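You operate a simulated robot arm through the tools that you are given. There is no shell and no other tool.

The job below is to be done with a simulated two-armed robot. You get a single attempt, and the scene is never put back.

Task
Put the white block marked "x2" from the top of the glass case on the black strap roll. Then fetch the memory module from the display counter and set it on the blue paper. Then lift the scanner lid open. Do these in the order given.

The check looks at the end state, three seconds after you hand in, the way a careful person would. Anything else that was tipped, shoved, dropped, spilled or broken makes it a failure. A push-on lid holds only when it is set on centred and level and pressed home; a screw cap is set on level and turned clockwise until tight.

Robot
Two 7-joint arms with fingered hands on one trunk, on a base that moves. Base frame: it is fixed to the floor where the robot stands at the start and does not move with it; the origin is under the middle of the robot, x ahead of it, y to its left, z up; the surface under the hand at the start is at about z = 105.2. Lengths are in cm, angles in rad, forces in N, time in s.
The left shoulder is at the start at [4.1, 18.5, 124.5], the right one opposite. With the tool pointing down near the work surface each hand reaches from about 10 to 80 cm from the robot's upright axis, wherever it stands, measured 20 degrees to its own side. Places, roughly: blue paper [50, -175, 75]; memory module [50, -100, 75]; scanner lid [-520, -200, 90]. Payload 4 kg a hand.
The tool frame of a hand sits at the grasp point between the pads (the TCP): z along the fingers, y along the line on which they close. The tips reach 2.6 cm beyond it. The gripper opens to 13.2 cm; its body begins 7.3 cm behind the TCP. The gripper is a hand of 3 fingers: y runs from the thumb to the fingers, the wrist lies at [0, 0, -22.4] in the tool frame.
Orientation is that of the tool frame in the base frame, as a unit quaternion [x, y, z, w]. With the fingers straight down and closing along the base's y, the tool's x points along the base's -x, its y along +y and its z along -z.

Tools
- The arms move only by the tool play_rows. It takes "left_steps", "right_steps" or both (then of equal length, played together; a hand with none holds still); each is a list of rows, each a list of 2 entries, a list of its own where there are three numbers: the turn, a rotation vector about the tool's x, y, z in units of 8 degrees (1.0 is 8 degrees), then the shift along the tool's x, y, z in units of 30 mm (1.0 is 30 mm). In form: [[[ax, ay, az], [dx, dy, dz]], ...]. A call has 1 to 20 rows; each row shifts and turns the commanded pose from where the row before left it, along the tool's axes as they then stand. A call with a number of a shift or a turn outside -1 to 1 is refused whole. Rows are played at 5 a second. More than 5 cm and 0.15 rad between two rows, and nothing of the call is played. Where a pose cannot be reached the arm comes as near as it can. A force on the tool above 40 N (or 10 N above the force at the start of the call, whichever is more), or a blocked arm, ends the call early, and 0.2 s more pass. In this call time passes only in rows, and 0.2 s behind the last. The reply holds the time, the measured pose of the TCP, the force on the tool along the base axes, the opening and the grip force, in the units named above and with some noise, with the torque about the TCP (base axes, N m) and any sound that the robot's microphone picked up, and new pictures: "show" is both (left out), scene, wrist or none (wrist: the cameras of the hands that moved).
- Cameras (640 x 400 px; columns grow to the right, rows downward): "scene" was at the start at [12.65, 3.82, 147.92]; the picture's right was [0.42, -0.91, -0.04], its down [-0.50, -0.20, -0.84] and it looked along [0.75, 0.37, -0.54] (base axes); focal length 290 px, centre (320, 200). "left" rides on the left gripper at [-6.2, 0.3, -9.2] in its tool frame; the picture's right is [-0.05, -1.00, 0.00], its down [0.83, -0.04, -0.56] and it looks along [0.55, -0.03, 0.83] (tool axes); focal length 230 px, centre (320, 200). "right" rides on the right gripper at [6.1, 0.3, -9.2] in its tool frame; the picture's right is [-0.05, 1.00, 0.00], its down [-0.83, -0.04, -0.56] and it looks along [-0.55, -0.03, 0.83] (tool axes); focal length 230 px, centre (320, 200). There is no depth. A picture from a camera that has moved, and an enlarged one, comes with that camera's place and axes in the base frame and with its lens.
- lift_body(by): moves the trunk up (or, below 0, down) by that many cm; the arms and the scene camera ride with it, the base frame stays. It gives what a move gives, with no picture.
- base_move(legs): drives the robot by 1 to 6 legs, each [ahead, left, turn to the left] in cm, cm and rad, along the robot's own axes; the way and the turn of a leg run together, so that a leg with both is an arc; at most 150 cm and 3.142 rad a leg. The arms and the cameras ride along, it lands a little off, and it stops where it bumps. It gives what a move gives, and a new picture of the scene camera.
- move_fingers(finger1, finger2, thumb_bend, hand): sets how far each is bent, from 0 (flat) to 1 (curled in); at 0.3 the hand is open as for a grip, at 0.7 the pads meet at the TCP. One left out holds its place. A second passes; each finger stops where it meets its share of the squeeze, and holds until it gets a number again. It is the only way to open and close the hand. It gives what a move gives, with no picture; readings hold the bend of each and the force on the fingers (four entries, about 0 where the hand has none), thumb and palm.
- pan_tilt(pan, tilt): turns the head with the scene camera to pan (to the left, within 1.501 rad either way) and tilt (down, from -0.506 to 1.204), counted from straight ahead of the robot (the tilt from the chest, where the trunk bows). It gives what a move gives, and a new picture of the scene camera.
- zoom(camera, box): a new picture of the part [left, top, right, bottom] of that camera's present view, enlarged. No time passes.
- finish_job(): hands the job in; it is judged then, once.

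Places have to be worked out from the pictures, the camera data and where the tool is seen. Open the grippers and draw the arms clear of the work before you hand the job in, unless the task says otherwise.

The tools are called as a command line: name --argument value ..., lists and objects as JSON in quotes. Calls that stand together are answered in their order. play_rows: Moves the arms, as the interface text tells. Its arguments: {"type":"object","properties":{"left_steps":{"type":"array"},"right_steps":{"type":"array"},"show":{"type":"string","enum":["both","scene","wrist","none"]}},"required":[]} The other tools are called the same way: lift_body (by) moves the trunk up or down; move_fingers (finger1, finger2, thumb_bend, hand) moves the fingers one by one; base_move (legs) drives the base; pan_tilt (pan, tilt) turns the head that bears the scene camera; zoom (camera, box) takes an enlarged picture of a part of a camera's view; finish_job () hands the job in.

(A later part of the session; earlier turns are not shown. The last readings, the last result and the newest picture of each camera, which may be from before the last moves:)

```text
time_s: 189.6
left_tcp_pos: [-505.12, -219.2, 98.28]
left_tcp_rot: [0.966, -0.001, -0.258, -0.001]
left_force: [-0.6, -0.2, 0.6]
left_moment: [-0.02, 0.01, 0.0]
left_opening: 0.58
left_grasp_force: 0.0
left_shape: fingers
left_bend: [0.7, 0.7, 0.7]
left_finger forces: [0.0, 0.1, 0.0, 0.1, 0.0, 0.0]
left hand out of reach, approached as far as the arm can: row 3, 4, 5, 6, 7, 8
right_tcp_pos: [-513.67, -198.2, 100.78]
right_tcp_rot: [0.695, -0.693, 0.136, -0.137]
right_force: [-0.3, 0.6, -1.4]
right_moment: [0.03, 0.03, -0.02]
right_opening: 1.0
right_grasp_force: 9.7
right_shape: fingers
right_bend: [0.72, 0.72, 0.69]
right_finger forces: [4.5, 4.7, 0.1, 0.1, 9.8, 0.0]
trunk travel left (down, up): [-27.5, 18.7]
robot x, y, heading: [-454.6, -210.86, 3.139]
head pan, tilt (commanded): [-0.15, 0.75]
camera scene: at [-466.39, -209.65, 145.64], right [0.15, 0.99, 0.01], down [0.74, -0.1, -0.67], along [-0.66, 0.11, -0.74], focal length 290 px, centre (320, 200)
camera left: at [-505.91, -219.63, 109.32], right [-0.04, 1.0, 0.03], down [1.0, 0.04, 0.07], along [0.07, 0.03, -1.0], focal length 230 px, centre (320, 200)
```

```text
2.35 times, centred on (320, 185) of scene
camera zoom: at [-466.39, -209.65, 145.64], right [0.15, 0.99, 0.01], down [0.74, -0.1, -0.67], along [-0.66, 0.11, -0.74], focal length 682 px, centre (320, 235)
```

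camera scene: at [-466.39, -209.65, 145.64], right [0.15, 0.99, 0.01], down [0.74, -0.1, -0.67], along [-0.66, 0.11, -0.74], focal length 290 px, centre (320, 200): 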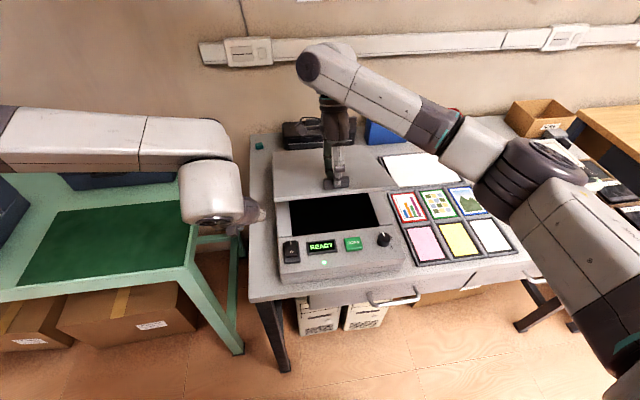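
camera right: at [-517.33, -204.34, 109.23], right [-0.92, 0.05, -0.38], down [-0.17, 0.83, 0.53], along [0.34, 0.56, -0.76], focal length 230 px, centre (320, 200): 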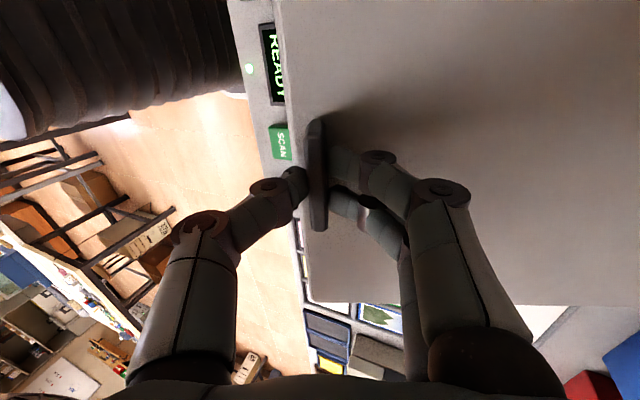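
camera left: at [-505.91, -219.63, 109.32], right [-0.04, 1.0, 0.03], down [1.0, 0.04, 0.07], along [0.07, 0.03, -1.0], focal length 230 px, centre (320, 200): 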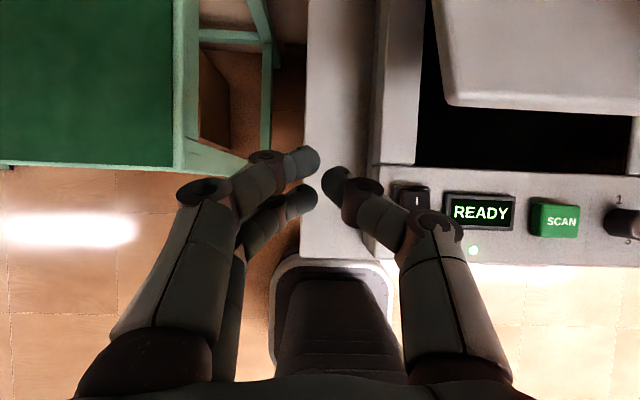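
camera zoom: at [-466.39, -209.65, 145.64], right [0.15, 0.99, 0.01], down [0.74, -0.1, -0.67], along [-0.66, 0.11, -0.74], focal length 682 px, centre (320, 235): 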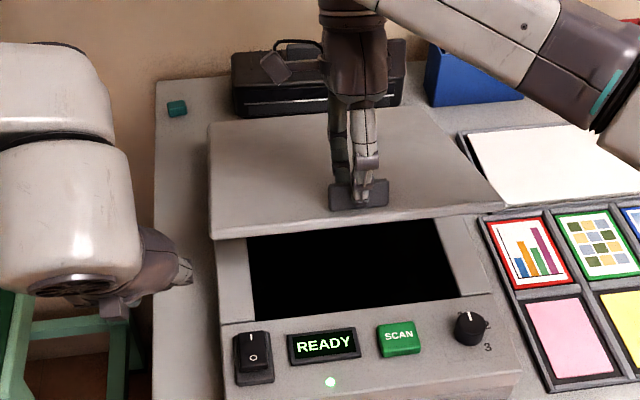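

The left arm can't come further inward with the hand pointing straight ahead. I back it off to the left and turn it to point to the right instead, so that it can reach in under the lid's left side.

play_rows --left_steps '[[[0, 0, 0], [-0.39, 0.73, -0.54]], [[0, 0, 0], [-0.39, 0.73, -0.54]], [[0, 0, 0], [-0.39, 0.73, -0.54]], [[0, 0, 0], [-0.39, 0.73, -0.54]], [[0, 0, 0], [-0.39, 0.73, -0.54]], [[0, -0.87, 0], [0, 0, 0]], [[0, -0.87, 0], [0, 0, 0]], [[0, -0.87, 0], [0, 0, 0]], [[0, -0.87, 0], [0, 0, 0]], [[0, -0.87, 0], [0, 0, 0]], [[0.75, 0, 0.35], [0, 0, 0]], [[0.75, 0, 0.35], [0, 0, 0]], [[0.75, 0, 0.35], [0, 0, 0]], [[0.75, 0, 0.35], [0, 0, 0]], [[0, 0, 0], [0, 0, 0]]]'

```text
time_s: 192.8
left_tcp_pos: [-506.33, -230.18, 108.13]
left_tcp_rot: [0.822, -0.194, -0.521, -0.124]
left_force: [-0.2, 0.8, 0.8]
left_moment: [0.04, -0.02, -0.03]
left_opening: 0.61
left_grasp_force: 0.2
left_shape: fingers
left_bend: [0.7, 0.7, 0.7]
left_finger forces: [0.0, 0.0, 0.0, 0.0, 0.0, 0.0]
right_tcp_pos: [-513.63, -198.25, 100.93]
right_tcp_rot: [0.694, -0.694, 0.135, -0.138]
right_force: [0.8, 0.4, -2.2]
right_moment: [-0.01, 0.0, -0.02]
right_opening: 1.01
right_grasp_force: 9.8
right_shape: fingers
right_bend: [0.72, 0.72, 0.69]
right_finger forces: [4.9, 4.8, 0.0, 0.0, 9.3, 0.1]
trunk travel left (down, up): [-27.5, 18.7]
robot x, y, heading: [-453.92, -210.88, 3.142]
head pan, tilt (commanded): [-0.15, 0.75]
camera scene: at [-466.4, -209.61, 145.64], right [0.15, 0.99, 0.01], down [0.74, -0.1, -0.67], along [-0.66, 0.11, -0.74], focal length 290 px, centre (320, 200)
camera left: at [-501.29, -233.14, 117.66], right [0.43, 0.9, 0.05], down [0.79, -0.34, -0.51], along [-0.45, 0.26, -0.86], focal length 230 px, centre (320, 200)
```

scene: 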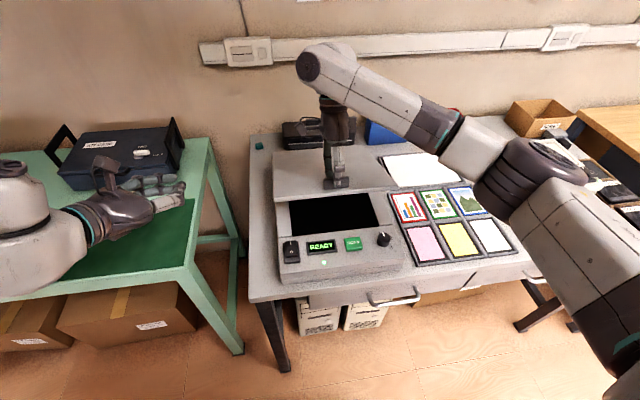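
left: 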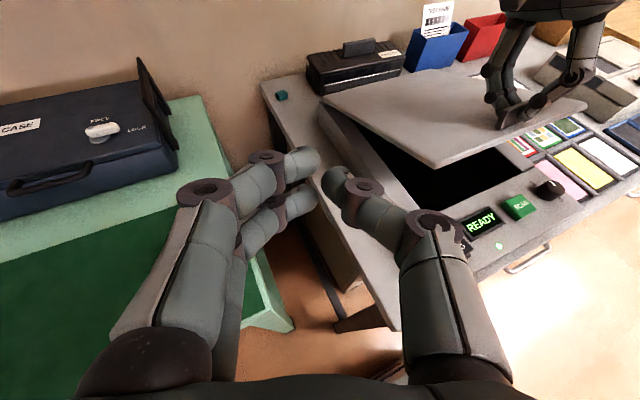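

That works, and the left camera now sees the raised lid well. I continue turning it to about 60 degrees to the right.

play_rows --left_steps '[[[0.75, 0, 0.35], [0, 0, 0]], [[0.75, 0, 0.35], [0, 0, 0]], [[0.75, 0, 0.35], [0, 0, 0]], [[0.75, 0, 0.35], [0, 0, 0]], [[0.75, 0, 0.35], [0, 0, 0]], [[0, 0, 0], [0, 0, 0]]]'

```text
time_s: 194.2
left_tcp_pos: [-506.28, -230.3, 108.11]
left_tcp_rot: [0.732, -0.42, -0.464, -0.269]
left_force: [0.1, -0.5, -0.6]
left_moment: [0.04, -0.02, 0.04]
left_opening: 0.61
left_grasp_force: 0.1
left_shape: fingers
left_bend: [0.7, 0.7, 0.7]
left_finger forces: [0.0, 0.1, 0.0, 0.1, 0.0, 0.1]
right_tcp_pos: [-513.75, -198.27, 100.87]
right_tcp_rot: [-0.694, 0.694, -0.135, 0.137]
right_force: [-0.1, 1.5, -2.1]
right_moment: [0.01, 0.05, 0.0]
right_opening: 1.01
right_grasp_force: 9.4
right_shape: fingers
right_bend: [0.72, 0.72, 0.69]
right_finger forces: [4.8, 4.9, 0.0, 0.0, 9.4, 0.0]
trunk travel left (down, up): [-27.5, 18.7]
robot x, y, heading: [-454.48, -211.42, 3.141]
head pan, tilt (commanded): [-0.15, 0.75]
camera scene: at [-466.38, -209.67, 145.64], right [0.15, 0.99, 0.01], down [0.74, -0.1, -0.67], along [-0.66, 0.11, -0.74], focal length 290 px, centre (320, 200)
camera left: at [-503.66, -235.49, 117.6], right [0.85, 0.52, 0.05], down [0.47, -0.72, -0.52], along [-0.23, 0.46, -0.86], focal length 230 px, centre (320, 200)
```

scene: 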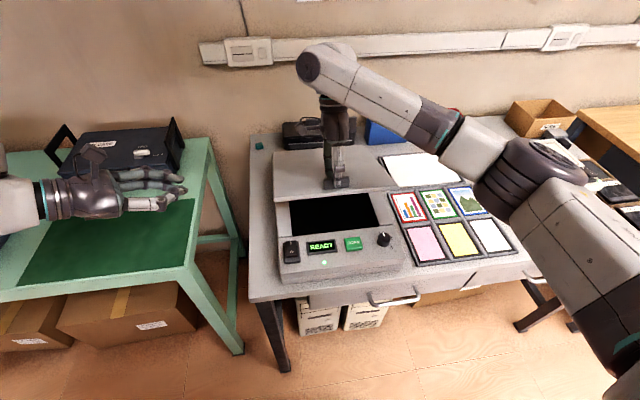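
left: 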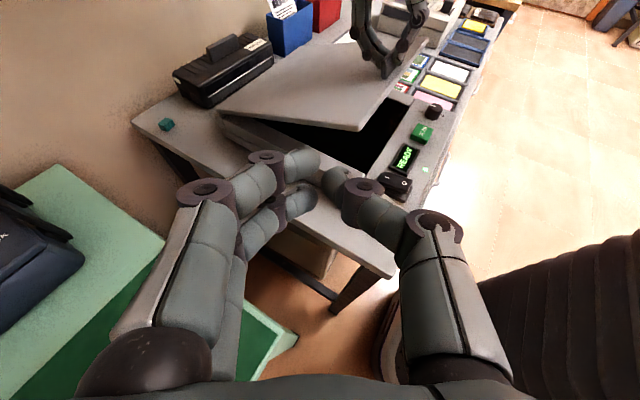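

The left hand now points right and about 25 degrees down. I bring it to a starting point just left of the lid's left edge.

play_rows --left_steps '[[[0, 0, 0], [0.28, -0.28, 0.8]], [[0, 0, 0], [0.29, -0.28, 0.83]], [[0, 0, 0], [0.29, -0.28, 0.83]], [[0, 0, 0], [0.29, -0.28, 0.83]], [[0, 0, 0], [0.29, -0.28, 0.83]], [[0, 0, 0], [0.28, -0.28, 0.83]], [[0, 0, 0], [0, 0, 0]]]'

zoom --camera "scene" --box '[200, 100, 440, 270]'

```text
time_s: 195.8
left_tcp_pos: [-507.44, -218.01, 97.32]
left_tcp_rot: [0.733, -0.418, -0.464, -0.268]
left_force: [0.3, -0.4, -0.2]
left_moment: [-0.03, 0.01, 0.0]
left_opening: 0.6
left_grasp_force: 0.1
left_shape: fingers
left_bend: [0.7, 0.7, 0.7]
left_finger forces: [0.0, 0.1, 0.0, 0.0, 0.0, 0.0]
right_tcp_pos: [-513.7, -198.22, 100.82]
right_tcp_rot: [0.695, -0.693, 0.135, -0.138]
right_force: [0.7, 0.4, -1.1]
right_moment: [0.01, -0.01, -0.03]
right_opening: 1.0
right_grasp_force: 10.1
right_shape: fingers
right_bend: [0.72, 0.72, 0.69]
right_finger forces: [4.8, 4.8, 0.1, 0.0, 9.6, 0.0]
trunk travel left (down, up): [-27.5, 18.7]
robot x, y, heading: [-454.27, -210.61, 3.142]
head pan, tilt (commanded): [-0.15, 0.75]
camera scene: at [-466.38, -209.66, 145.64], right [0.15, 0.99, 0.01], down [0.74, -0.1, -0.67], along [-0.66, 0.11, -0.74], focal length 290 px, centre (320, 200)
camera left: at [-504.84, -223.11, 106.8], right [0.85, 0.52, 0.05], down [0.47, -0.72, -0.52], along [-0.23, 0.46, -0.86], focal length 230 px, centre (320, 200)
```

scene: 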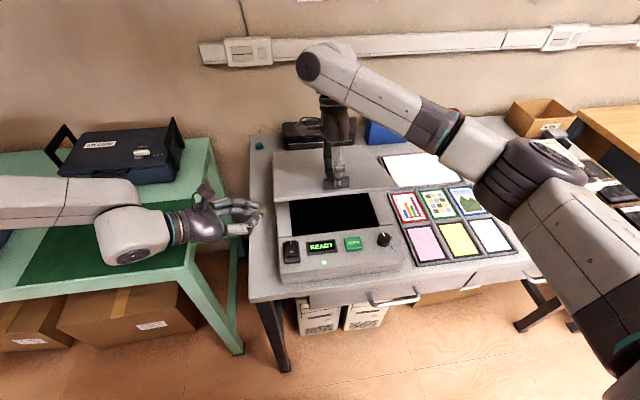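
left: 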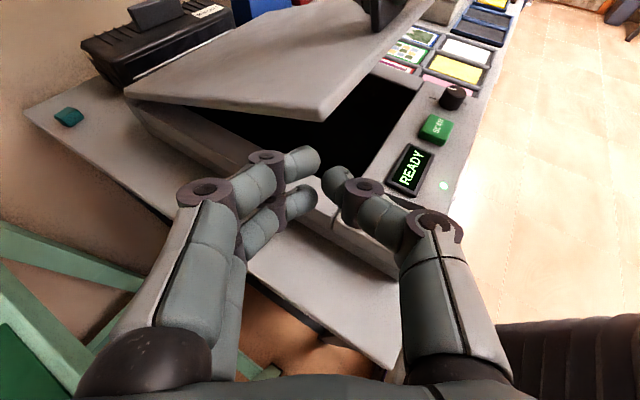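

```text
2.35 times, centred on (320, 185) of scene
camera zoom: at [-466.38, -209.66, 145.64], right [0.15, 0.99, 0.01], down [0.74, -0.1, -0.67], along [-0.66, 0.11, -0.74], focal length 682 px, centre (320, 235)
```

zoom: 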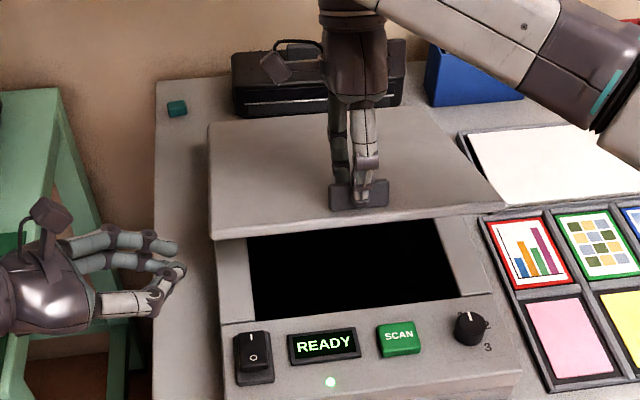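

The left hand is ready beside the lid's edge. I first raise the lid some 7 degrees more with the right hand to make more room.

play_rows --right_steps '[[[-0.1, 0, 0], [0, 0.07, -0.3]], [[-0.2, 0, 0], [0, 0.08, -0.35]], [[-0.25, 0, 0], [0, 0.08, -0.36]], [[0, 0, 0], [0, 0, 0]]]' --show "scene"

zoom --camera "scene" --box '[200, 100, 440, 270]'

zoom --camera "left" --box '[80, 0, 480, 250]'

```text
time_s: 196.8
left_tcp_pos: [-507.39, -218.03, 97.35]
left_tcp_rot: [0.733, -0.419, -0.465, -0.267]
left_force: [0.8, -0.7, -0.7]
left_moment: [0.0, -0.03, 0.0]
left_opening: 0.6
left_grasp_force: 0.1
left_shape: fingers
left_bend: [0.7, 0.7, 0.7]
left_finger forces: [0.0, 0.1, 0.0, 0.0, 0.1, 0.0]
right_tcp_pos: [-515.23, -198.27, 103.42]
right_tcp_rot: [0.699, -0.699, 0.108, -0.109]
right_force: [9.8, 1.0, 3.3]
right_moment: [0.04, -0.26, 0.02]
right_opening: 1.07
right_grasp_force: 10.1
right_shape: fingers
right_bend: [0.72, 0.72, 0.69]
right_finger forces: [2.5, 2.5, 0.1, 0.1, 15.3, 0.0]
trunk travel left (down, up): [-27.5, 18.7]
robot x, y, heading: [-454.2, -210.97, 3.134]
head pan, tilt (commanded): [-0.15, 0.75]
camera scene: at [-466.18, -209.66, 145.66], right [0.15, 0.99, 0.01], down [0.74, -0.1, -0.67], along [-0.66, 0.11, -0.74], focal length 290 px, centre (320, 200)
```

scene: 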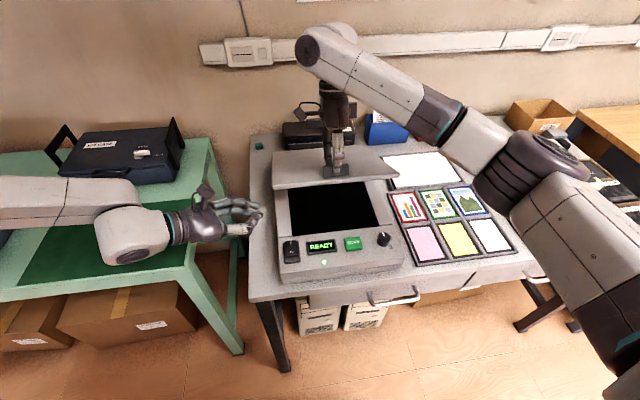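

```text
2.35 times, centred on (320, 185) of scene
camera zoom: at [-466.18, -209.66, 145.66], right [0.15, 0.99, 0.01], down [0.74, -0.1, -0.67], along [-0.66, 0.11, -0.74], focal length 682 px, centre (320, 235)
```

zoom: 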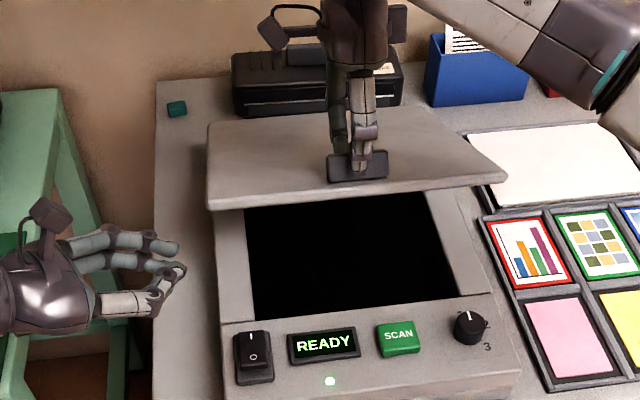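

```text
1.60 times, centred on (280, 125) of left
camera zoom: at [-504.69, -223.12, 106.88], right [0.85, 0.52, 0.05], down [0.47, -0.72, -0.52], along [-0.23, 0.46, -0.85], focal length 368 px, centre (384, 320)
```

zoom: 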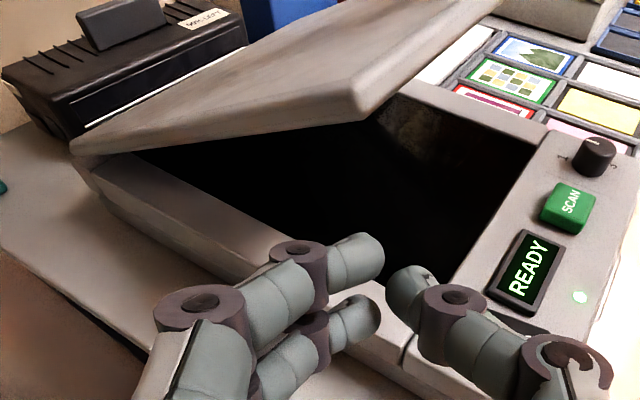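

The lid stands at about 30 degrees; its left-front corner is near (-511.8, -212.4, 99.4). I slide the left fingers in under the lid's left edge.

play_rows --left_steps '[[[0, 0, 0], [0, 0.55, 0.35]], [[0, 0, 0], [0, 0.54, 0.34]], [[0, 0, 0], [0, 0, 0.7]], [[0, 0, 0], [0, 0, 0.8]], [[0, 0, 0], [0, 0, 0.8]], [[0, 0, 0], [0, 0, 0.8]], [[0, 0, 0], [0, 0, 0.7]], [[0, 0, 0], [0, 0, 0]]]'

zoom --camera "scene" --box '[200, 100, 440, 270]'

```text
time_s: 198.6
left_tcp_pos: [-513.14, -214.45, 95.88]
left_tcp_rot: [0.733, -0.419, -0.465, -0.268]
left_force: [-0.5, -0.3, 0.8]
left_moment: [-0.04, -0.01, -0.02]
left_opening: 0.59
left_grasp_force: 0.1
left_shape: fingers
left_bend: [0.7, 0.7, 0.7]
left_finger forces: [0.0, 0.0, 0.0, 0.0, 0.1, 0.1]
left hand out of reach, approached as far as the arm can: row 4, 5, 6, 7
right_tcp_pos: [-515.35, -198.35, 103.34]
right_tcp_rot: [0.699, -0.698, 0.107, -0.11]
right_force: [8.8, 0.3, 2.4]
right_moment: [0.01, -0.21, -0.02]
right_opening: 1.07
right_grasp_force: 10.1
right_shape: fingers
right_bend: [0.72, 0.72, 0.69]
right_finger forces: [2.8, 2.8, 0.1, 0.0, 14.1, 0.0]
trunk travel left (down, up): [-27.5, 18.7]
robot x, y, heading: [-454.27, -210.84, 3.139]
head pan, tilt (commanded): [-0.15, 0.75]
camera scene: at [-466.22, -209.67, 145.65], right [0.15, 0.99, 0.01], down [0.74, -0.1, -0.67], along [-0.66, 0.11, -0.74], focal length 290 px, centre (320, 200)
camera left: at [-510.43, -219.55, 105.53], right [0.85, 0.52, 0.05], down [0.47, -0.72, -0.52], along [-0.23, 0.46, -0.86], focal length 230 px, centre (320, 200)
```

scene: 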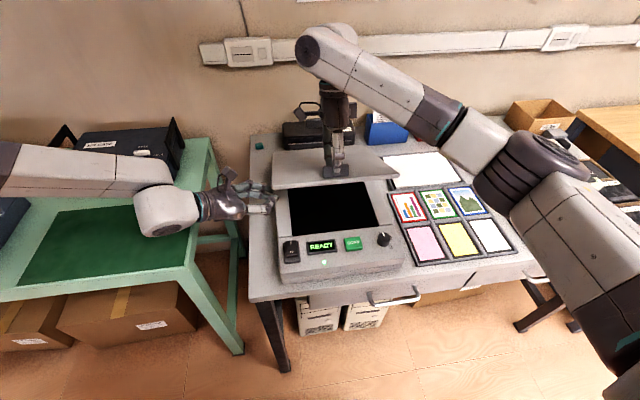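
left: 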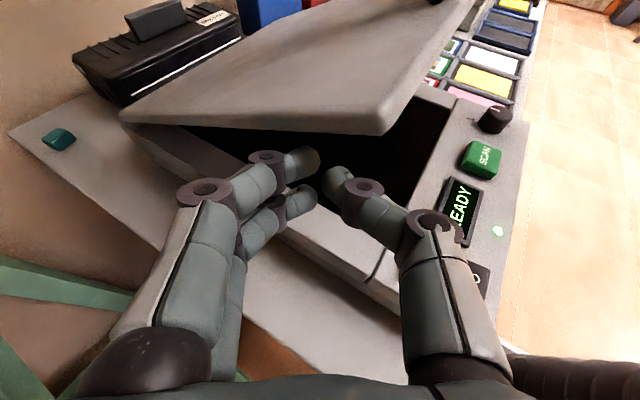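

```text
2.35 times, centred on (320, 185) of scene
camera zoom: at [-466.22, -209.67, 145.65], right [0.15, 0.99, 0.01], down [0.74, -0.1, -0.67], along [-0.66, 0.11, -0.74], focal length 682 px, centre (320, 235)
```

zoom: 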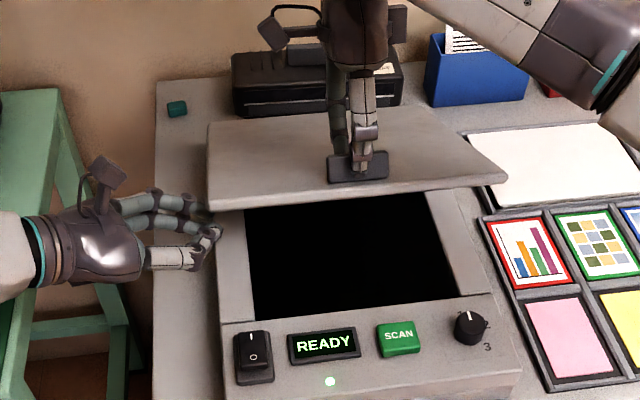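

The left arm is at its limit again, a few centimetres short. The better way is to set the lid back down, shift the base to the right and closer, and try again from there. First I withdraw the left hand to the left and up.

play_rows --left_steps '[[[0, 0, 0], [0, 0, -0.8]], [[0, 0, 0], [0, 0, -0.9]], [[0, 0, 0], [0, 0, -0.9]], [[0, 0, 0], [0, 0, -0.9]], [[0, 0, 0], [-0.8, 0, -0.3]], [[0, 0, 0], [-0.8, 0, -0.3]], [[0, 0, 0], [-0.8, 0, -0.3]], [[0, 0, 0], [-0.8, 0, -0.3]], [[0, 0, 0], [-0.6, -0.5, -0.3]], [[0, 0, 0], [0, -0.7, 0]], [[0, 0, 0], [0, 0, 0]]]'

```text
time_s: 201.0
left_tcp_pos: [-505.49, -220.05, 112.64]
left_tcp_rot: [0.733, -0.42, -0.464, -0.268]
left_force: [-0.8, -0.1, 0.1]
left_moment: [0.03, 0.01, -0.02]
left_opening: 0.57
left_grasp_force: 0.2
left_shape: fingers
left_bend: [0.7, 0.7, 0.7]
left_finger forces: [0.0, 0.0, 0.0, 0.0, 0.0, 0.1]
right_tcp_pos: [-515.21, -198.24, 103.51]
right_tcp_rot: [0.699, -0.699, 0.108, -0.11]
right_force: [8.0, 0.0, 3.2]
right_moment: [-0.01, -0.21, -0.02]
right_opening: 1.08
right_grasp_force: 9.9
right_shape: fingers
right_bend: [0.72, 0.72, 0.69]
right_finger forces: [2.8, 2.9, 0.1, 0.0, 13.6, 0.0]
trunk travel left (down, up): [-27.5, 18.7]
robot x, y, heading: [-454.16, -211.0, 3.141]
head pan, tilt (commanded): [-0.15, 0.75]
camera scene: at [-466.22, -209.66, 145.65], right [0.15, 0.99, 0.01], down [0.74, -0.1, -0.67], along [-0.66, 0.11, -0.74], focal length 290 px, centre (320, 200)
camera left: at [-502.88, -225.25, 122.14], right [0.85, 0.52, 0.05], down [0.47, -0.72, -0.52], along [-0.23, 0.46, -0.86], focal length 230 px, centre (320, 200)
```

scene: 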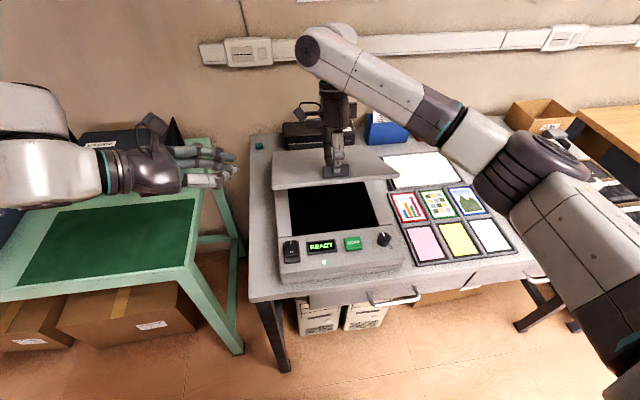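
left: 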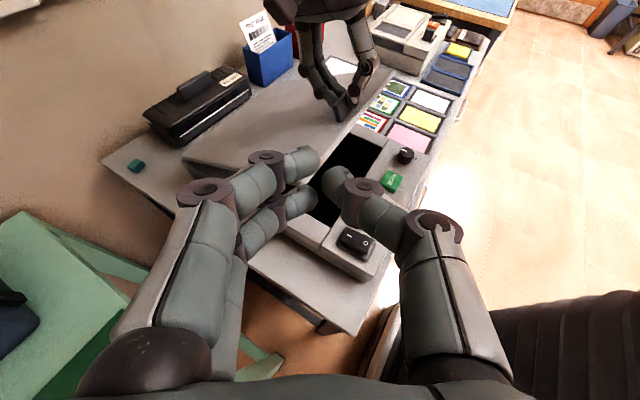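

The left hand is clear. Now I lower the lid gently back along the same arc with the right hand.

play_rows --right_steps '[[[-0.246, 0, 0], [0, -0.173, 0.457]], [[-0.246, 0, 0], [0, -0.161, 0.462]], [[-0.246, 0, 0], [0, -0.152, 0.464]], [[-0.246, 0, 0], [0, -0.139, 0.467]], [[-0.246, 0, 0], [0, -0.13, 0.472]], [[-0.246, 0, 0], [0, -0.118, 0.475]], [[0, 0, 0], [0, 0, 0]]]' --show "scene"

```text
time_s: 202.6
left_tcp_pos: [-505.76, -220.18, 112.52]
left_tcp_rot: [0.733, -0.419, -0.464, -0.269]
left_force: [-0.2, -0.7, 0.8]
left_moment: [0.02, 0.01, 0.01]
left_opening: 0.6
left_grasp_force: 0.1
left_shape: fingers
left_bend: [0.7, 0.7, 0.7]
left_finger forces: [0.0, 0.1, 0.0, 0.0, 0.0, 0.1]
right_tcp_pos: [-511.05, -198.18, 95.49]
right_tcp_rot: [0.707, -0.706, 0.036, -0.038]
right_force: [-8.8, 0.1, -3.4]
right_moment: [0.02, 0.22, 0.04]
right_opening: 1.01
right_grasp_force: 9.7
right_shape: fingers
right_bend: [0.72, 0.72, 0.69]
right_finger forces: [7.2, 7.2, 0.1, 0.0, 5.4, 0.1]
trunk travel left (down, up): [-27.5, 18.7]
robot x, y, heading: [-454.25, -210.94, 3.143]
head pan, tilt (commanded): [-0.15, 0.75]
camera scene: at [-466.56, -209.7, 145.62], right [0.15, 0.99, 0.01], down [0.74, -0.1, -0.67], along [-0.66, 0.11, -0.75], focal length 290 px, centre (320, 200)
```

scene: 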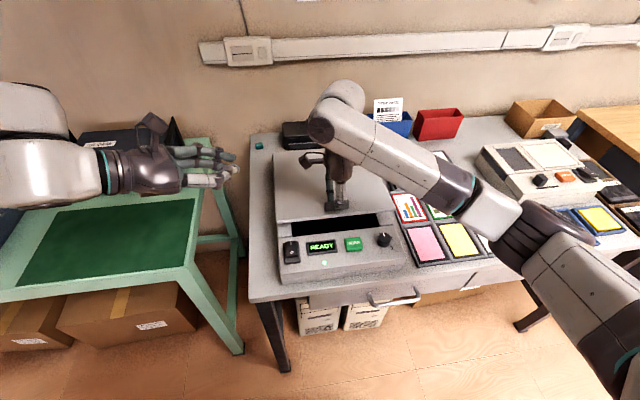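

The lid is almost down. I finish lowering with a bit less pull toward the robot.

play_rows --right_steps '[[[-0.246, 0, 0], [0, -0.03, 0.46]], [[-0.246, 0, 0], [0, -0.03, 0.46]], [[-0.246, 0, 0], [0, -0.03, 0.4]], [[0, 0, 0], [0, 0, 0]]]' --show "scene"

zoom --camera "scene" --box '[250, 120, 430, 270]'

```text
time_s: 203.6
left_tcp_pos: [-505.7, -220.19, 112.48]
left_tcp_rot: [0.733, -0.418, -0.464, -0.268]
left_force: [-0.1, 0.0, 0.2]
left_moment: [0.05, -0.02, 0.01]
left_opening: 0.61
left_grasp_force: 0.1
left_shape: fingers
left_bend: [0.7, 0.7, 0.7]
left_finger forces: [0.0, 0.0, 0.0, 0.1, 0.0, 0.1]
right_tcp_pos: [-510.35, -198.11, 91.81]
right_tcp_rot: [0.708, -0.707, 0.0, -0.001]
right_force: [-2.1, -1.7, -1.6]
right_moment: [-0.05, 0.01, -0.02]
right_opening: 1.01
right_grasp_force: 9.5
right_shape: fingers
right_bend: [0.72, 0.72, 0.69]
right_finger forces: [5.2, 5.1, 0.1, 0.0, 8.5, 0.1]
trunk travel left (down, up): [-27.5, 18.7]
robot x, y, heading: [-454.04, -210.61, 3.144]
head pan, tilt (commanded): [-0.15, 0.75]
camera scene: at [-466.42, -209.72, 145.64], right [0.15, 0.99, 0.01], down [0.74, -0.1, -0.67], along [-0.66, 0.11, -0.75], focal length 290 px, centre (320, 200)
```

scene: 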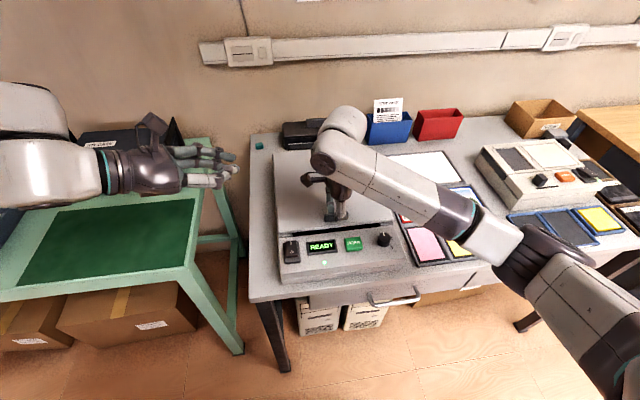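

```text
2.67 times, centred on (340, 195) of scene
camera zoom: at [-466.42, -209.72, 145.64], right [0.15, 0.99, 0.01], down [0.74, -0.1, -0.67], along [-0.66, 0.11, -0.75], focal length 774 px, centre (267, 213)
```

zoom: 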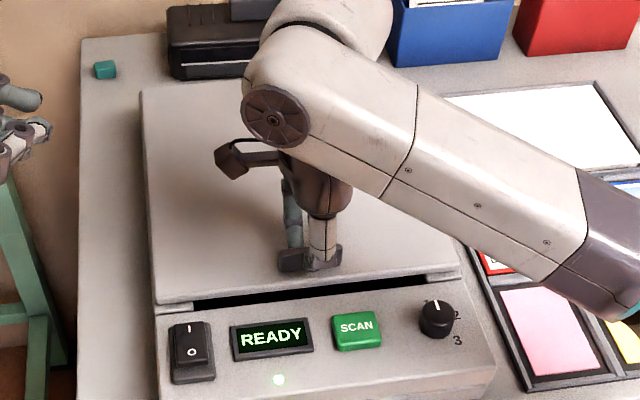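

The lid is practically closed. I lower the last few millimetres, release the tab and rise.

play_rows --right_steps '[[[0, 0, 0], [0, 0, 0.1]], [[0, 0, 0], [0, 0, 0]]]' --show "none"

move_fingers --hand "right" --finger1 0.62 --finger2 0.62 --thumb_bend 0.62

play_rows --right_steps '[[[0, 0, 0], [0, 0, -0.4]], [[0, 0, 0], [0, 0, -0.8]], [[0, 0, 0], [0, 0, -0.9]], [[0, 0, 0], [0, 0, -0.9]], [[0, 0, 0], [0, 0, -0.9]], [[0, 0, 0], [0, 0, 0]]]' --show "scene"

```text
time_s: 204.2
left_tcp_pos: [-505.68, -219.95, 112.54]
left_tcp_rot: [0.733, -0.419, -0.465, -0.269]
left_force: [0.0, 1.1, 0.9]
left_moment: [0.03, 0.0, 0.0]
left_opening: 0.59
left_grasp_force: 0.0
left_shape: fingers
left_bend: [0.7, 0.7, 0.7]
left_finger forces: [0.0, 0.0, 0.1, 0.0, 0.1, 0.1]
right_tcp_pos: [-510.44, -198.21, 91.52]
right_tcp_rot: [0.708, -0.706, -0.002, -0.001]
right_force: [-0.9, -2.7, 1.1]
right_moment: [-0.03, 0.01, 0.01]
right_opening: 0.99
right_grasp_force: 10.4
right_shape: fingers
right_bend: [0.72, 0.72, 0.69]
right_finger forces: [5.0, 5.1, 0.0, 0.0, 9.6, 0.1]
trunk travel left (down, up): [-27.5, 18.7]
robot x, y, heading: [-454.58, -210.86, 3.14]
head pan, tilt (commanded): [-0.15, 0.75]
```

```text
time_s: 205.2
left_tcp_pos: [-505.65, -220.08, 112.56]
left_tcp_rot: [0.732, -0.419, -0.465, -0.269]
left_force: [0.2, -0.1, 0.2]
left_moment: [-0.01, 0.02, 0.02]
left_opening: 0.61
left_grasp_force: 0.1
left_shape: fingers
left_bend: [0.7, 0.7, 0.7]
left_finger forces: [0.1, 0.0, 0.1, 0.1, 0.1, 0.1]
right_tcp_pos: [-510.45, -198.11, 91.59]
right_tcp_rot: [0.708, -0.706, -0.001, -0.001]
right_force: [0.7, 0.2, 0.8]
right_moment: [0.01, -0.03, 0.0]
right_opening: 2.8
right_grasp_force: 0.1
right_shape: fingers
right_bend: [0.62, 0.62, 0.62]
right_finger forces: [0.0, 0.0, 0.0, 0.1, 0.1, 0.1]
trunk travel left (down, up): [-27.5, 18.7]
robot x, y, heading: [-454.39, -210.61, 3.138]
head pan, tilt (commanded): [-0.15, 0.75]
```

```text
time_s: 206.6
left_tcp_pos: [-505.54, -220.07, 112.37]
left_tcp_rot: [0.734, -0.419, -0.463, -0.268]
left_force: [0.0, -0.4, 0.3]
left_moment: [0.01, 0.0, 0.0]
left_opening: 0.59
left_grasp_force: 0.1
left_shape: fingers
left_bend: [0.7, 0.7, 0.7]
left_finger forces: [0.1, 0.1, 0.0, 0.0, 0.0, 0.1]
right_tcp_pos: [-510.23, -198.18, 103.36]
right_tcp_rot: [0.708, -0.707, -0.002, -0.001]
right_force: [0.6, 0.1, -0.6]
right_moment: [0.0, 0.02, -0.02]
right_opening: 2.82
right_grasp_force: 0.0
right_shape: fingers
right_bend: [0.62, 0.62, 0.62]
right_finger forces: [0.1, 0.0, 0.0, 0.0, 0.0, 0.0]
trunk travel left (down, up): [-27.5, 18.7]
robot x, y, heading: [-454.5, -210.74, 3.139]
head pan, tilt (commanded): [-0.15, 0.75]
camera scene: at [-466.41, -209.67, 145.63], right [0.15, 0.99, 0.01], down [0.74, -0.1, -0.67], along [-0.66, 0.11, -0.74], focal length 290 px, centre (320, 200)
```

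scene: 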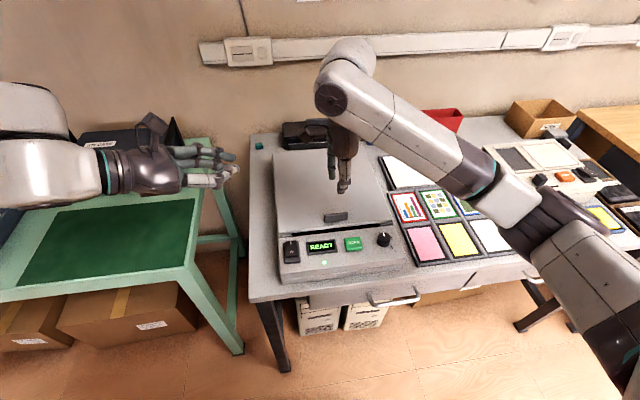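

The lid is closed and both hands are free. I shift the base about 18 cm to the right and 8 cm closer, so that both arms can reach comfortably.

base_move --legs '[[8, -18, 0]]'

```text
time_s: 208.2
left_tcp_pos: [-513.9, -201.89, 112.62]
left_tcp_rot: [0.732, -0.419, -0.464, -0.269]
left_force: [-0.3, -0.2, 0.5]
left_moment: [0.02, 0.02, 0.01]
left_opening: 0.62
left_grasp_force: 0.1
left_shape: fingers
left_bend: [0.7, 0.7, 0.7]
left_finger forces: [0.0, 0.0, 0.0, 0.0, 0.0, 0.0]
right_tcp_pos: [-518.32, -179.75, 103.38]
right_tcp_rot: [0.707, -0.707, -0.001, -0.002]
right_force: [-0.8, 0.5, 0.3]
right_moment: [-0.01, 0.01, 0.02]
right_opening: 2.84
right_grasp_force: 0.0
right_shape: fingers
right_bend: [0.62, 0.62, 0.62]
right_finger forces: [0.1, 0.1, 0.1, 0.0, 0.0, 0.1]
trunk travel left (down, up): [-27.5, 18.7]
robot x, y, heading: [-462.3, -192.22, 3.141]
head pan, tilt (commanded): [-0.15, 0.75]
camera scene: at [-474.47, -191.34, 145.65], right [0.15, 0.99, 0.01], down [0.74, -0.1, -0.67], along [-0.66, 0.11, -0.74], focal length 290 px, centre (320, 200)
```

scene: 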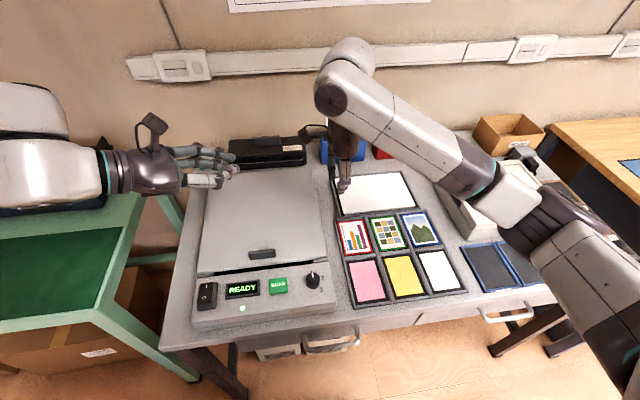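

Now I move the left hand out to the left of the scanner again, and the right hand back above the tab.

play_rows --left_steps '[[[0, 0, 0], [0.45, 0.4, -0.75]], [[0, 0, 0], [0.45, 0.4, -0.75]], [[0, 0, 0], [0.45, 0.4, -0.75]], [[0, 0, 0], [0.45, 0.4, -0.75]], [[0, 0, 0], [0.45, 0.4, -0.75]], [[0, 0, 0], [0.45, 0.4, -0.75]], [[0, 0, 0], [0.45, 0.4, -0.75]], [[0, 0, 0], [0, 0, 0]]]' --show "none"

play_rows --right_steps '[[[0, 0, 0], [0.6, -0.25, 0]], [[0, 0, 0], [0.8, -0.35, 0]], [[0, 0, 0], [0.8, -0.35, 0]], [[0, 0, 0], [0.8, -0.35, 0]], [[0, 0, 0], [0.8, -0.35, 0]], [[0, 0, 0], [0.8, -0.35, 0]], [[0, 0, 0], [0.8, -0.35, 0]], [[0, 0, 0], [0.75, -0.32, 0]], [[0, 0, 0], [0, 0, 0]]]'

zoom --camera "right" --box '[200, 60, 440, 210]'

```text
time_s: 210.0
left_tcp_pos: [-511.97, -221.55, 110.63]
left_tcp_rot: [0.734, -0.418, -0.464, -0.267]
left_force: [0.0, 0.5, 0.7]
left_moment: [-0.01, -0.01, 0.02]
left_opening: 0.61
left_grasp_force: 0.1
left_shape: fingers
left_bend: [0.7, 0.7, 0.7]
left_finger forces: [0.0, 0.1, 0.1, 0.0, 0.1, 0.0]
right_tcp_pos: [-518.44, -179.67, 103.4]
right_tcp_rot: [0.708, -0.707, -0.001, -0.001]
right_force: [0.3, 0.1, 0.2]
right_moment: [-0.04, -0.01, 0.01]
right_opening: 2.8
right_grasp_force: 0.0
right_shape: fingers
right_bend: [0.62, 0.62, 0.62]
right_finger forces: [0.0, 0.0, 0.0, 0.0, 0.0, 0.0]
trunk travel left (down, up): [-27.5, 18.7]
robot x, y, heading: [-462.4, -192.59, 3.14]
head pan, tilt (commanded): [-0.15, 0.75]
```

```text
time_s: 212.0
left_tcp_pos: [-511.89, -221.65, 110.61]
left_tcp_rot: [0.734, -0.419, -0.463, -0.268]
left_force: [1.5, 0.5, -0.3]
left_moment: [-0.03, 0.0, -0.01]
left_opening: 0.61
left_grasp_force: 0.0
left_shape: fingers
left_bend: [0.7, 0.7, 0.7]
left_finger forces: [0.0, 0.0, 0.0, 0.1, 0.0, 0.0]
right_tcp_pos: [-510.43, -198.1, 103.38]
right_tcp_rot: [0.708, -0.707, -0.001, 0.0]
right_force: [0.0, -0.3, -1.1]
right_moment: [0.01, 0.0, -0.03]
right_opening: 2.81
right_grasp_force: 0.0
right_shape: fingers
right_bend: [0.62, 0.62, 0.62]
right_finger forces: [0.1, 0.1, 0.1, 0.1, 0.1, 0.1]
trunk travel left (down, up): [-27.5, 18.7]
robot x, y, heading: [-462.26, -192.2, 3.137]
head pan, tilt (commanded): [-0.15, 0.75]
camera scene: at [-474.51, -191.24, 145.64], right [0.15, 0.99, 0.01], down [0.74, -0.1, -0.67], along [-0.66, 0.11, -0.74], focal length 290 px, centre (320, 200)
camera right: at [-510.56, -204.36, 112.49], right [-1.0, 0.05, 0.0], down [0.04, 0.83, 0.56], along [0.03, 0.56, -0.83], focal length 230 px, centre (320, 200)
```

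scene: 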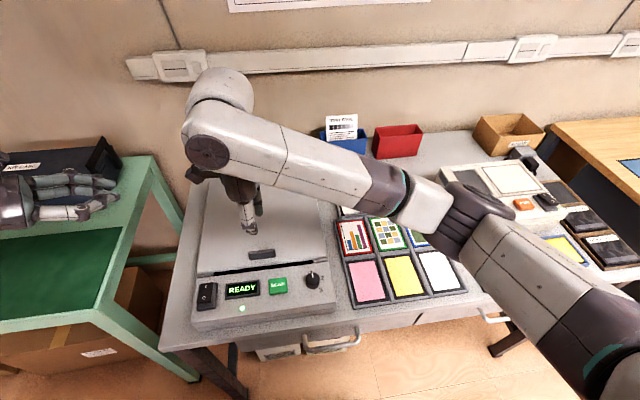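
right: 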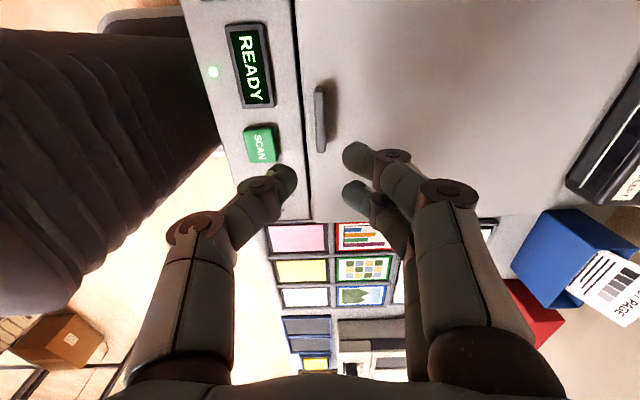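

```text
2.67 times, centred on (320, 135) of right
camera zoom: at [-510.56, -204.36, 112.49], right [-1.0, 0.05, 0.0], down [0.04, 0.83, 0.56], along [0.03, 0.56, -0.83], focal length 614 px, centre (320, 373)
```

zoom: 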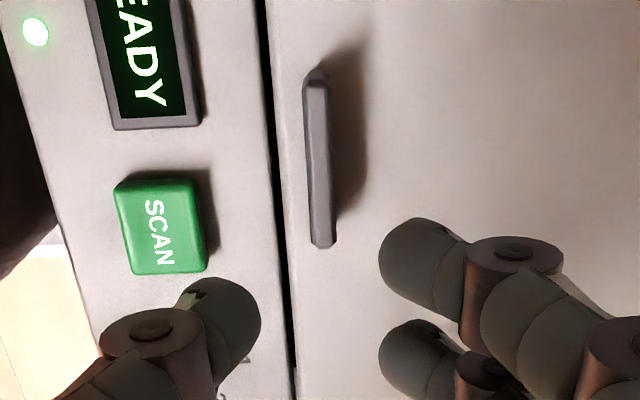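

The right hand is above the tab. Before lifting the lid again, I test from this new base position whether the left hand can reach the place it will need under the lid (passing just above the closed lid).

play_rows --left_steps '[[[0, 0, 0], [0.27, -0.1, 0.74]], [[0, 0, 0], [0.27, -0.1, 0.74]], [[0, 0, 0], [0.27, -0.1, 0.74]], [[0, 0, 0], [0.27, -0.1, 0.74]], [[0, 0, 0], [0.27, -0.1, 0.74]], [[0, 0, 0], [0.27, -0.1, 0.74]], [[0, 0, 0], [0.27, -0.1, 0.74]], [[0, 0, 0], [0.27, -0.1, 0.7]], [[0, 0, 0], [0, 0, 0]]]'

```text
time_s: 214.0
left_tcp_pos: [-516.23, -209.31, 97.23]
left_tcp_rot: [0.732, -0.419, -0.465, -0.269]
left_force: [0.2, 0.0, 0.3]
left_moment: [0.01, -0.03, 0.01]
left_opening: 0.56
left_grasp_force: 0.0
left_shape: fingers
left_bend: [0.7, 0.7, 0.7]
left_finger forces: [0.1, 0.0, 0.0, 0.1, 0.1, 0.0]
right_tcp_pos: [-510.25, -198.31, 103.38]
right_tcp_rot: [0.708, -0.706, -0.001, -0.002]
right_force: [0.4, -0.4, 0.4]
right_moment: [-0.02, -0.02, 0.03]
right_opening: 2.79
right_grasp_force: 0.1
right_shape: fingers
right_bend: [0.62, 0.62, 0.62]
right_finger forces: [0.0, 0.0, 0.1, 0.0, 0.0, 0.0]
trunk travel left (down, up): [-27.5, 18.7]
robot x, y, heading: [-462.72, -192.61, 3.148]
head pan, tilt (commanded): [-0.15, 0.75]
camera scene: at [-474.44, -191.3, 145.65], right [0.15, 0.99, 0.01], down [0.74, -0.1, -0.67], along [-0.66, 0.11, -0.74], focal length 290 px, centre (320, 200)
camera left: at [-513.6, -214.41, 106.74], right [0.85, 0.52, 0.05], down [0.47, -0.71, -0.52], along [-0.23, 0.46, -0.85], focal length 230 px, centre (320, 200)
```

scene: 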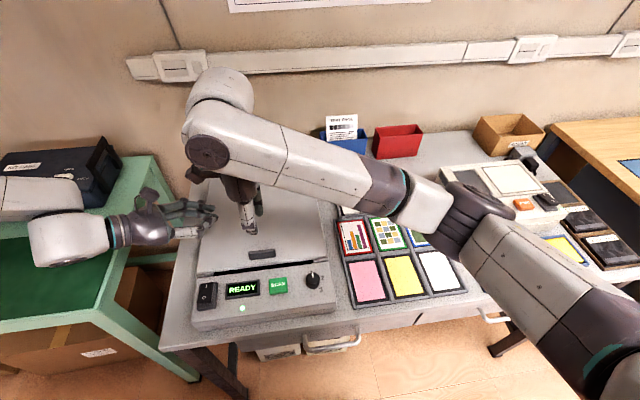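
left: 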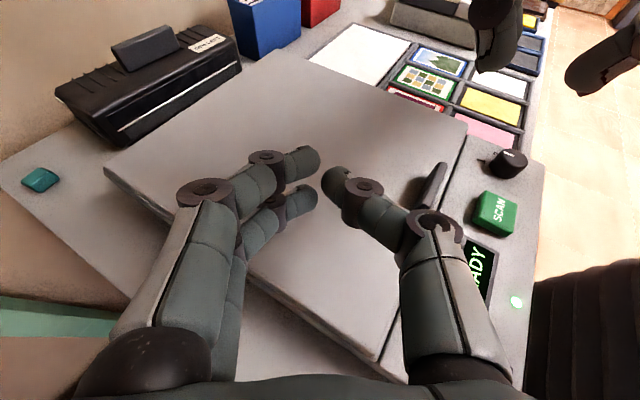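

The left hand reaches the needed spot easily from here. I draw it back to the left again and bring the right hand down around the tab.

play_rows --left_steps '[[[0, 0, 0], [0, 0, -0.7]], [[0, 0, 0], [0, 0, -0.8]], [[0, 0, 0], [0, 0, -0.8]], [[0, 0, 0], [0, 0, -0.8]], [[0, 0, 0], [0, 0, -0.8]], [[0, 0, 0], [0, 0, 0]]]' --show "none"

play_rows --right_steps '[[[0, 0, 0], [0, -0.03, 0.8]], [[0, 0, 0], [0, 0, 0.8]], [[0, 0, 0], [0, 0, 0.8]], [[0, 0, 0], [0, 0, 0.5]], [[0, 0, 0], [0, 0, 0.3]], [[0, 0, 0], [0, 0, 0]]]'

zoom --camera "right" --box '[200, 60, 440, 210]'

```text
time_s: 215.4
left_tcp_pos: [-511.06, -218.29, 102.26]
left_tcp_rot: [0.733, -0.418, -0.464, -0.268]
left_force: [1.3, -0.1, 0.2]
left_moment: [-0.01, 0.03, -0.02]
left_opening: 0.6
left_grasp_force: 0.1
left_shape: fingers
left_bend: [0.7, 0.7, 0.7]
left_finger forces: [0.0, 0.1, 0.0, 0.0, 0.0, 0.1]
right_tcp_pos: [-510.36, -198.21, 103.33]
right_tcp_rot: [0.707, -0.707, 0.0, -0.001]
right_force: [-0.2, 0.0, 0.1]
right_moment: [0.06, -0.03, -0.02]
right_opening: 2.79
right_grasp_force: 0.0
right_shape: fingers
right_bend: [0.62, 0.62, 0.62]
right_finger forces: [0.1, 0.1, 0.0, 0.0, 0.0, 0.0]
trunk travel left (down, up): [-27.5, 18.7]
robot x, y, heading: [-462.59, -192.7, 3.141]
head pan, tilt (commanded): [-0.15, 0.75]
```

```text
time_s: 216.8
left_tcp_pos: [-510.98, -218.31, 102.37]
left_tcp_rot: [0.733, -0.419, -0.464, -0.268]
left_force: [0.6, 0.7, -0.3]
left_moment: [0.03, -0.01, -0.01]
left_opening: 0.62
left_grasp_force: 0.2
left_shape: fingers
left_bend: [0.7, 0.7, 0.7]
left_finger forces: [0.1, 0.0, 0.0, 0.0, 0.0, 0.1]
right_tcp_pos: [-510.33, -198.17, 93.79]
right_tcp_rot: [0.708, -0.706, -0.001, -0.001]
right_force: [0.4, 0.5, -0.6]
right_moment: [-0.02, 0.03, 0.02]
right_opening: 2.84
right_grasp_force: 0.1
right_shape: fingers
right_bend: [0.62, 0.62, 0.62]
right_finger forces: [0.1, 0.1, 0.0, 0.0, 0.0, 0.0]
trunk travel left (down, up): [-27.5, 18.7]
robot x, y, heading: [-462.32, -192.57, 3.135]
head pan, tilt (commanded): [-0.15, 0.75]
camera scene: at [-474.49, -191.29, 145.64], right [0.15, 0.99, 0.01], down [0.74, -0.1, -0.67], along [-0.66, 0.11, -0.74], focal length 290 px, centre (320, 200)
camera right: at [-510.51, -204.28, 102.9], right [-1.0, 0.05, 0.0], down [0.04, 0.83, 0.56], along [0.03, 0.56, -0.83], focal length 230 px, centre (320, 200)
```

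scene: 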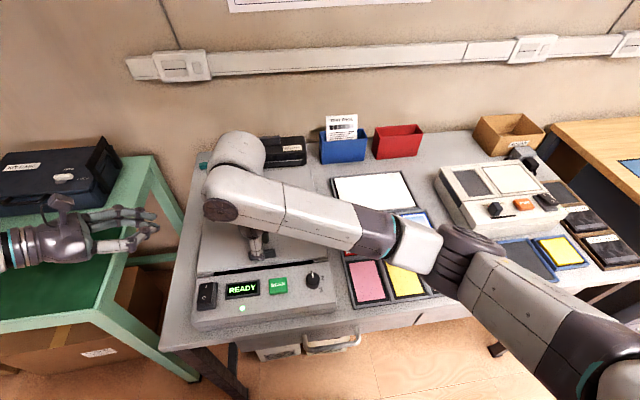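
right: 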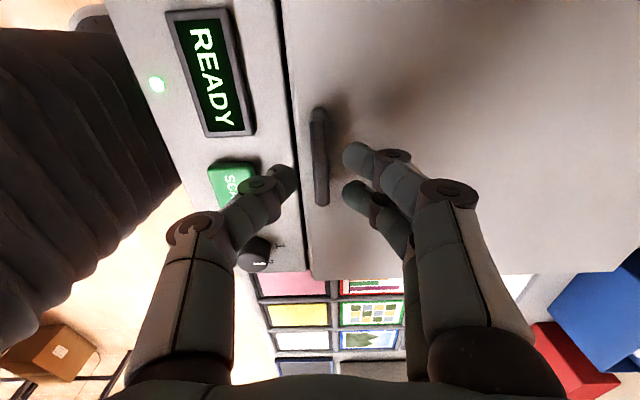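

```text
2.67 times, centred on (320, 135) of right
camera zoom: at [-510.51, -204.28, 102.9], right [-1.0, 0.05, 0.0], down [0.04, 0.83, 0.56], along [0.03, 0.56, -0.83], focal length 614 px, centre (320, 373)
```

zoom: 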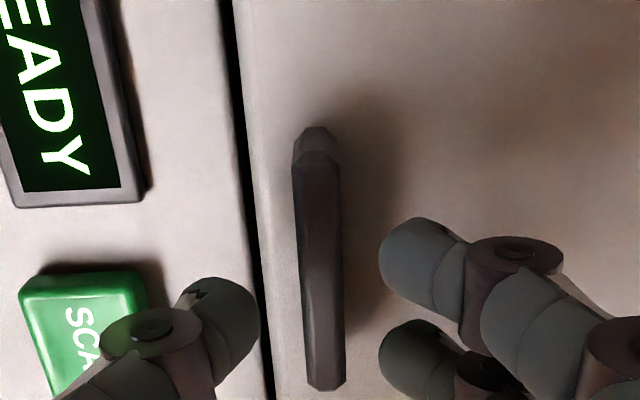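

The tab is centred again. I go down the rest and close on it.

play_rows --right_steps '[[[0, 0, 0], [0, 0, 0.4]], [[0, 0, 0], [0, 0, 0.3]], [[0, 0, 0], [0, 0, 0.14]], [[0, 0, 0], [0, 0, 0]]]' --show "none"

move_fingers --hand "right" --finger1 0.74 --finger2 0.74 --thumb_bend 0.74

```text
time_s: 217.8
left_tcp_pos: [-511.03, -218.39, 102.31]
left_tcp_rot: [0.732, -0.419, -0.465, -0.269]
left_force: [0.3, 0.0, 0.5]
left_moment: [-0.02, -0.02, 0.02]
left_opening: 0.6
left_grasp_force: 0.0
left_shape: fingers
left_bend: [0.7, 0.7, 0.7]
left_finger forces: [0.0, 0.1, 0.1, 0.0, 0.0, 0.0]
right_tcp_pos: [-510.22, -198.19, 91.14]
right_tcp_rot: [0.707, -0.707, 0.0, -0.002]
right_force: [-0.3, 0.0, -0.2]
right_moment: [0.0, 0.05, 0.01]
right_opening: 2.79
right_grasp_force: 0.0
right_shape: fingers
right_bend: [0.62, 0.62, 0.62]
right_finger forces: [0.0, 0.1, 0.0, 0.1, 0.0, 0.0]
trunk travel left (down, up): [-27.5, 18.7]
robot x, y, heading: [-462.64, -192.51, 3.145]
head pan, tilt (commanded): [-0.15, 0.75]
```

```text
time_s: 218.8
left_tcp_pos: [-511.05, -218.42, 102.19]
left_tcp_rot: [0.733, -0.418, -0.465, -0.268]
left_force: [0.0, -0.6, 0.2]
left_moment: [0.0, -0.01, 0.03]
left_opening: 0.6
left_grasp_force: 0.0
left_shape: fingers
left_bend: [0.7, 0.7, 0.7]
left_finger forces: [0.0, 0.0, 0.0, 0.1, 0.0, 0.1]
right_tcp_pos: [-510.28, -198.2, 91.14]
right_tcp_rot: [0.708, -0.707, -0.001, -0.002]
right_force: [-3.3, -0.5, -2.6]
right_moment: [0.0, 0.07, -0.04]
right_opening: 1.0
right_grasp_force: 10.1
right_shape: fingers
right_bend: [0.71, 0.71, 0.7]
right_finger forces: [5.9, 5.9, 0.0, 0.1, 8.3, 0.0]
trunk travel left (down, up): [-27.5, 18.7]
robot x, y, heading: [-462.35, -192.04, 3.14]
head pan, tilt (commanded): [-0.15, 0.75]
```

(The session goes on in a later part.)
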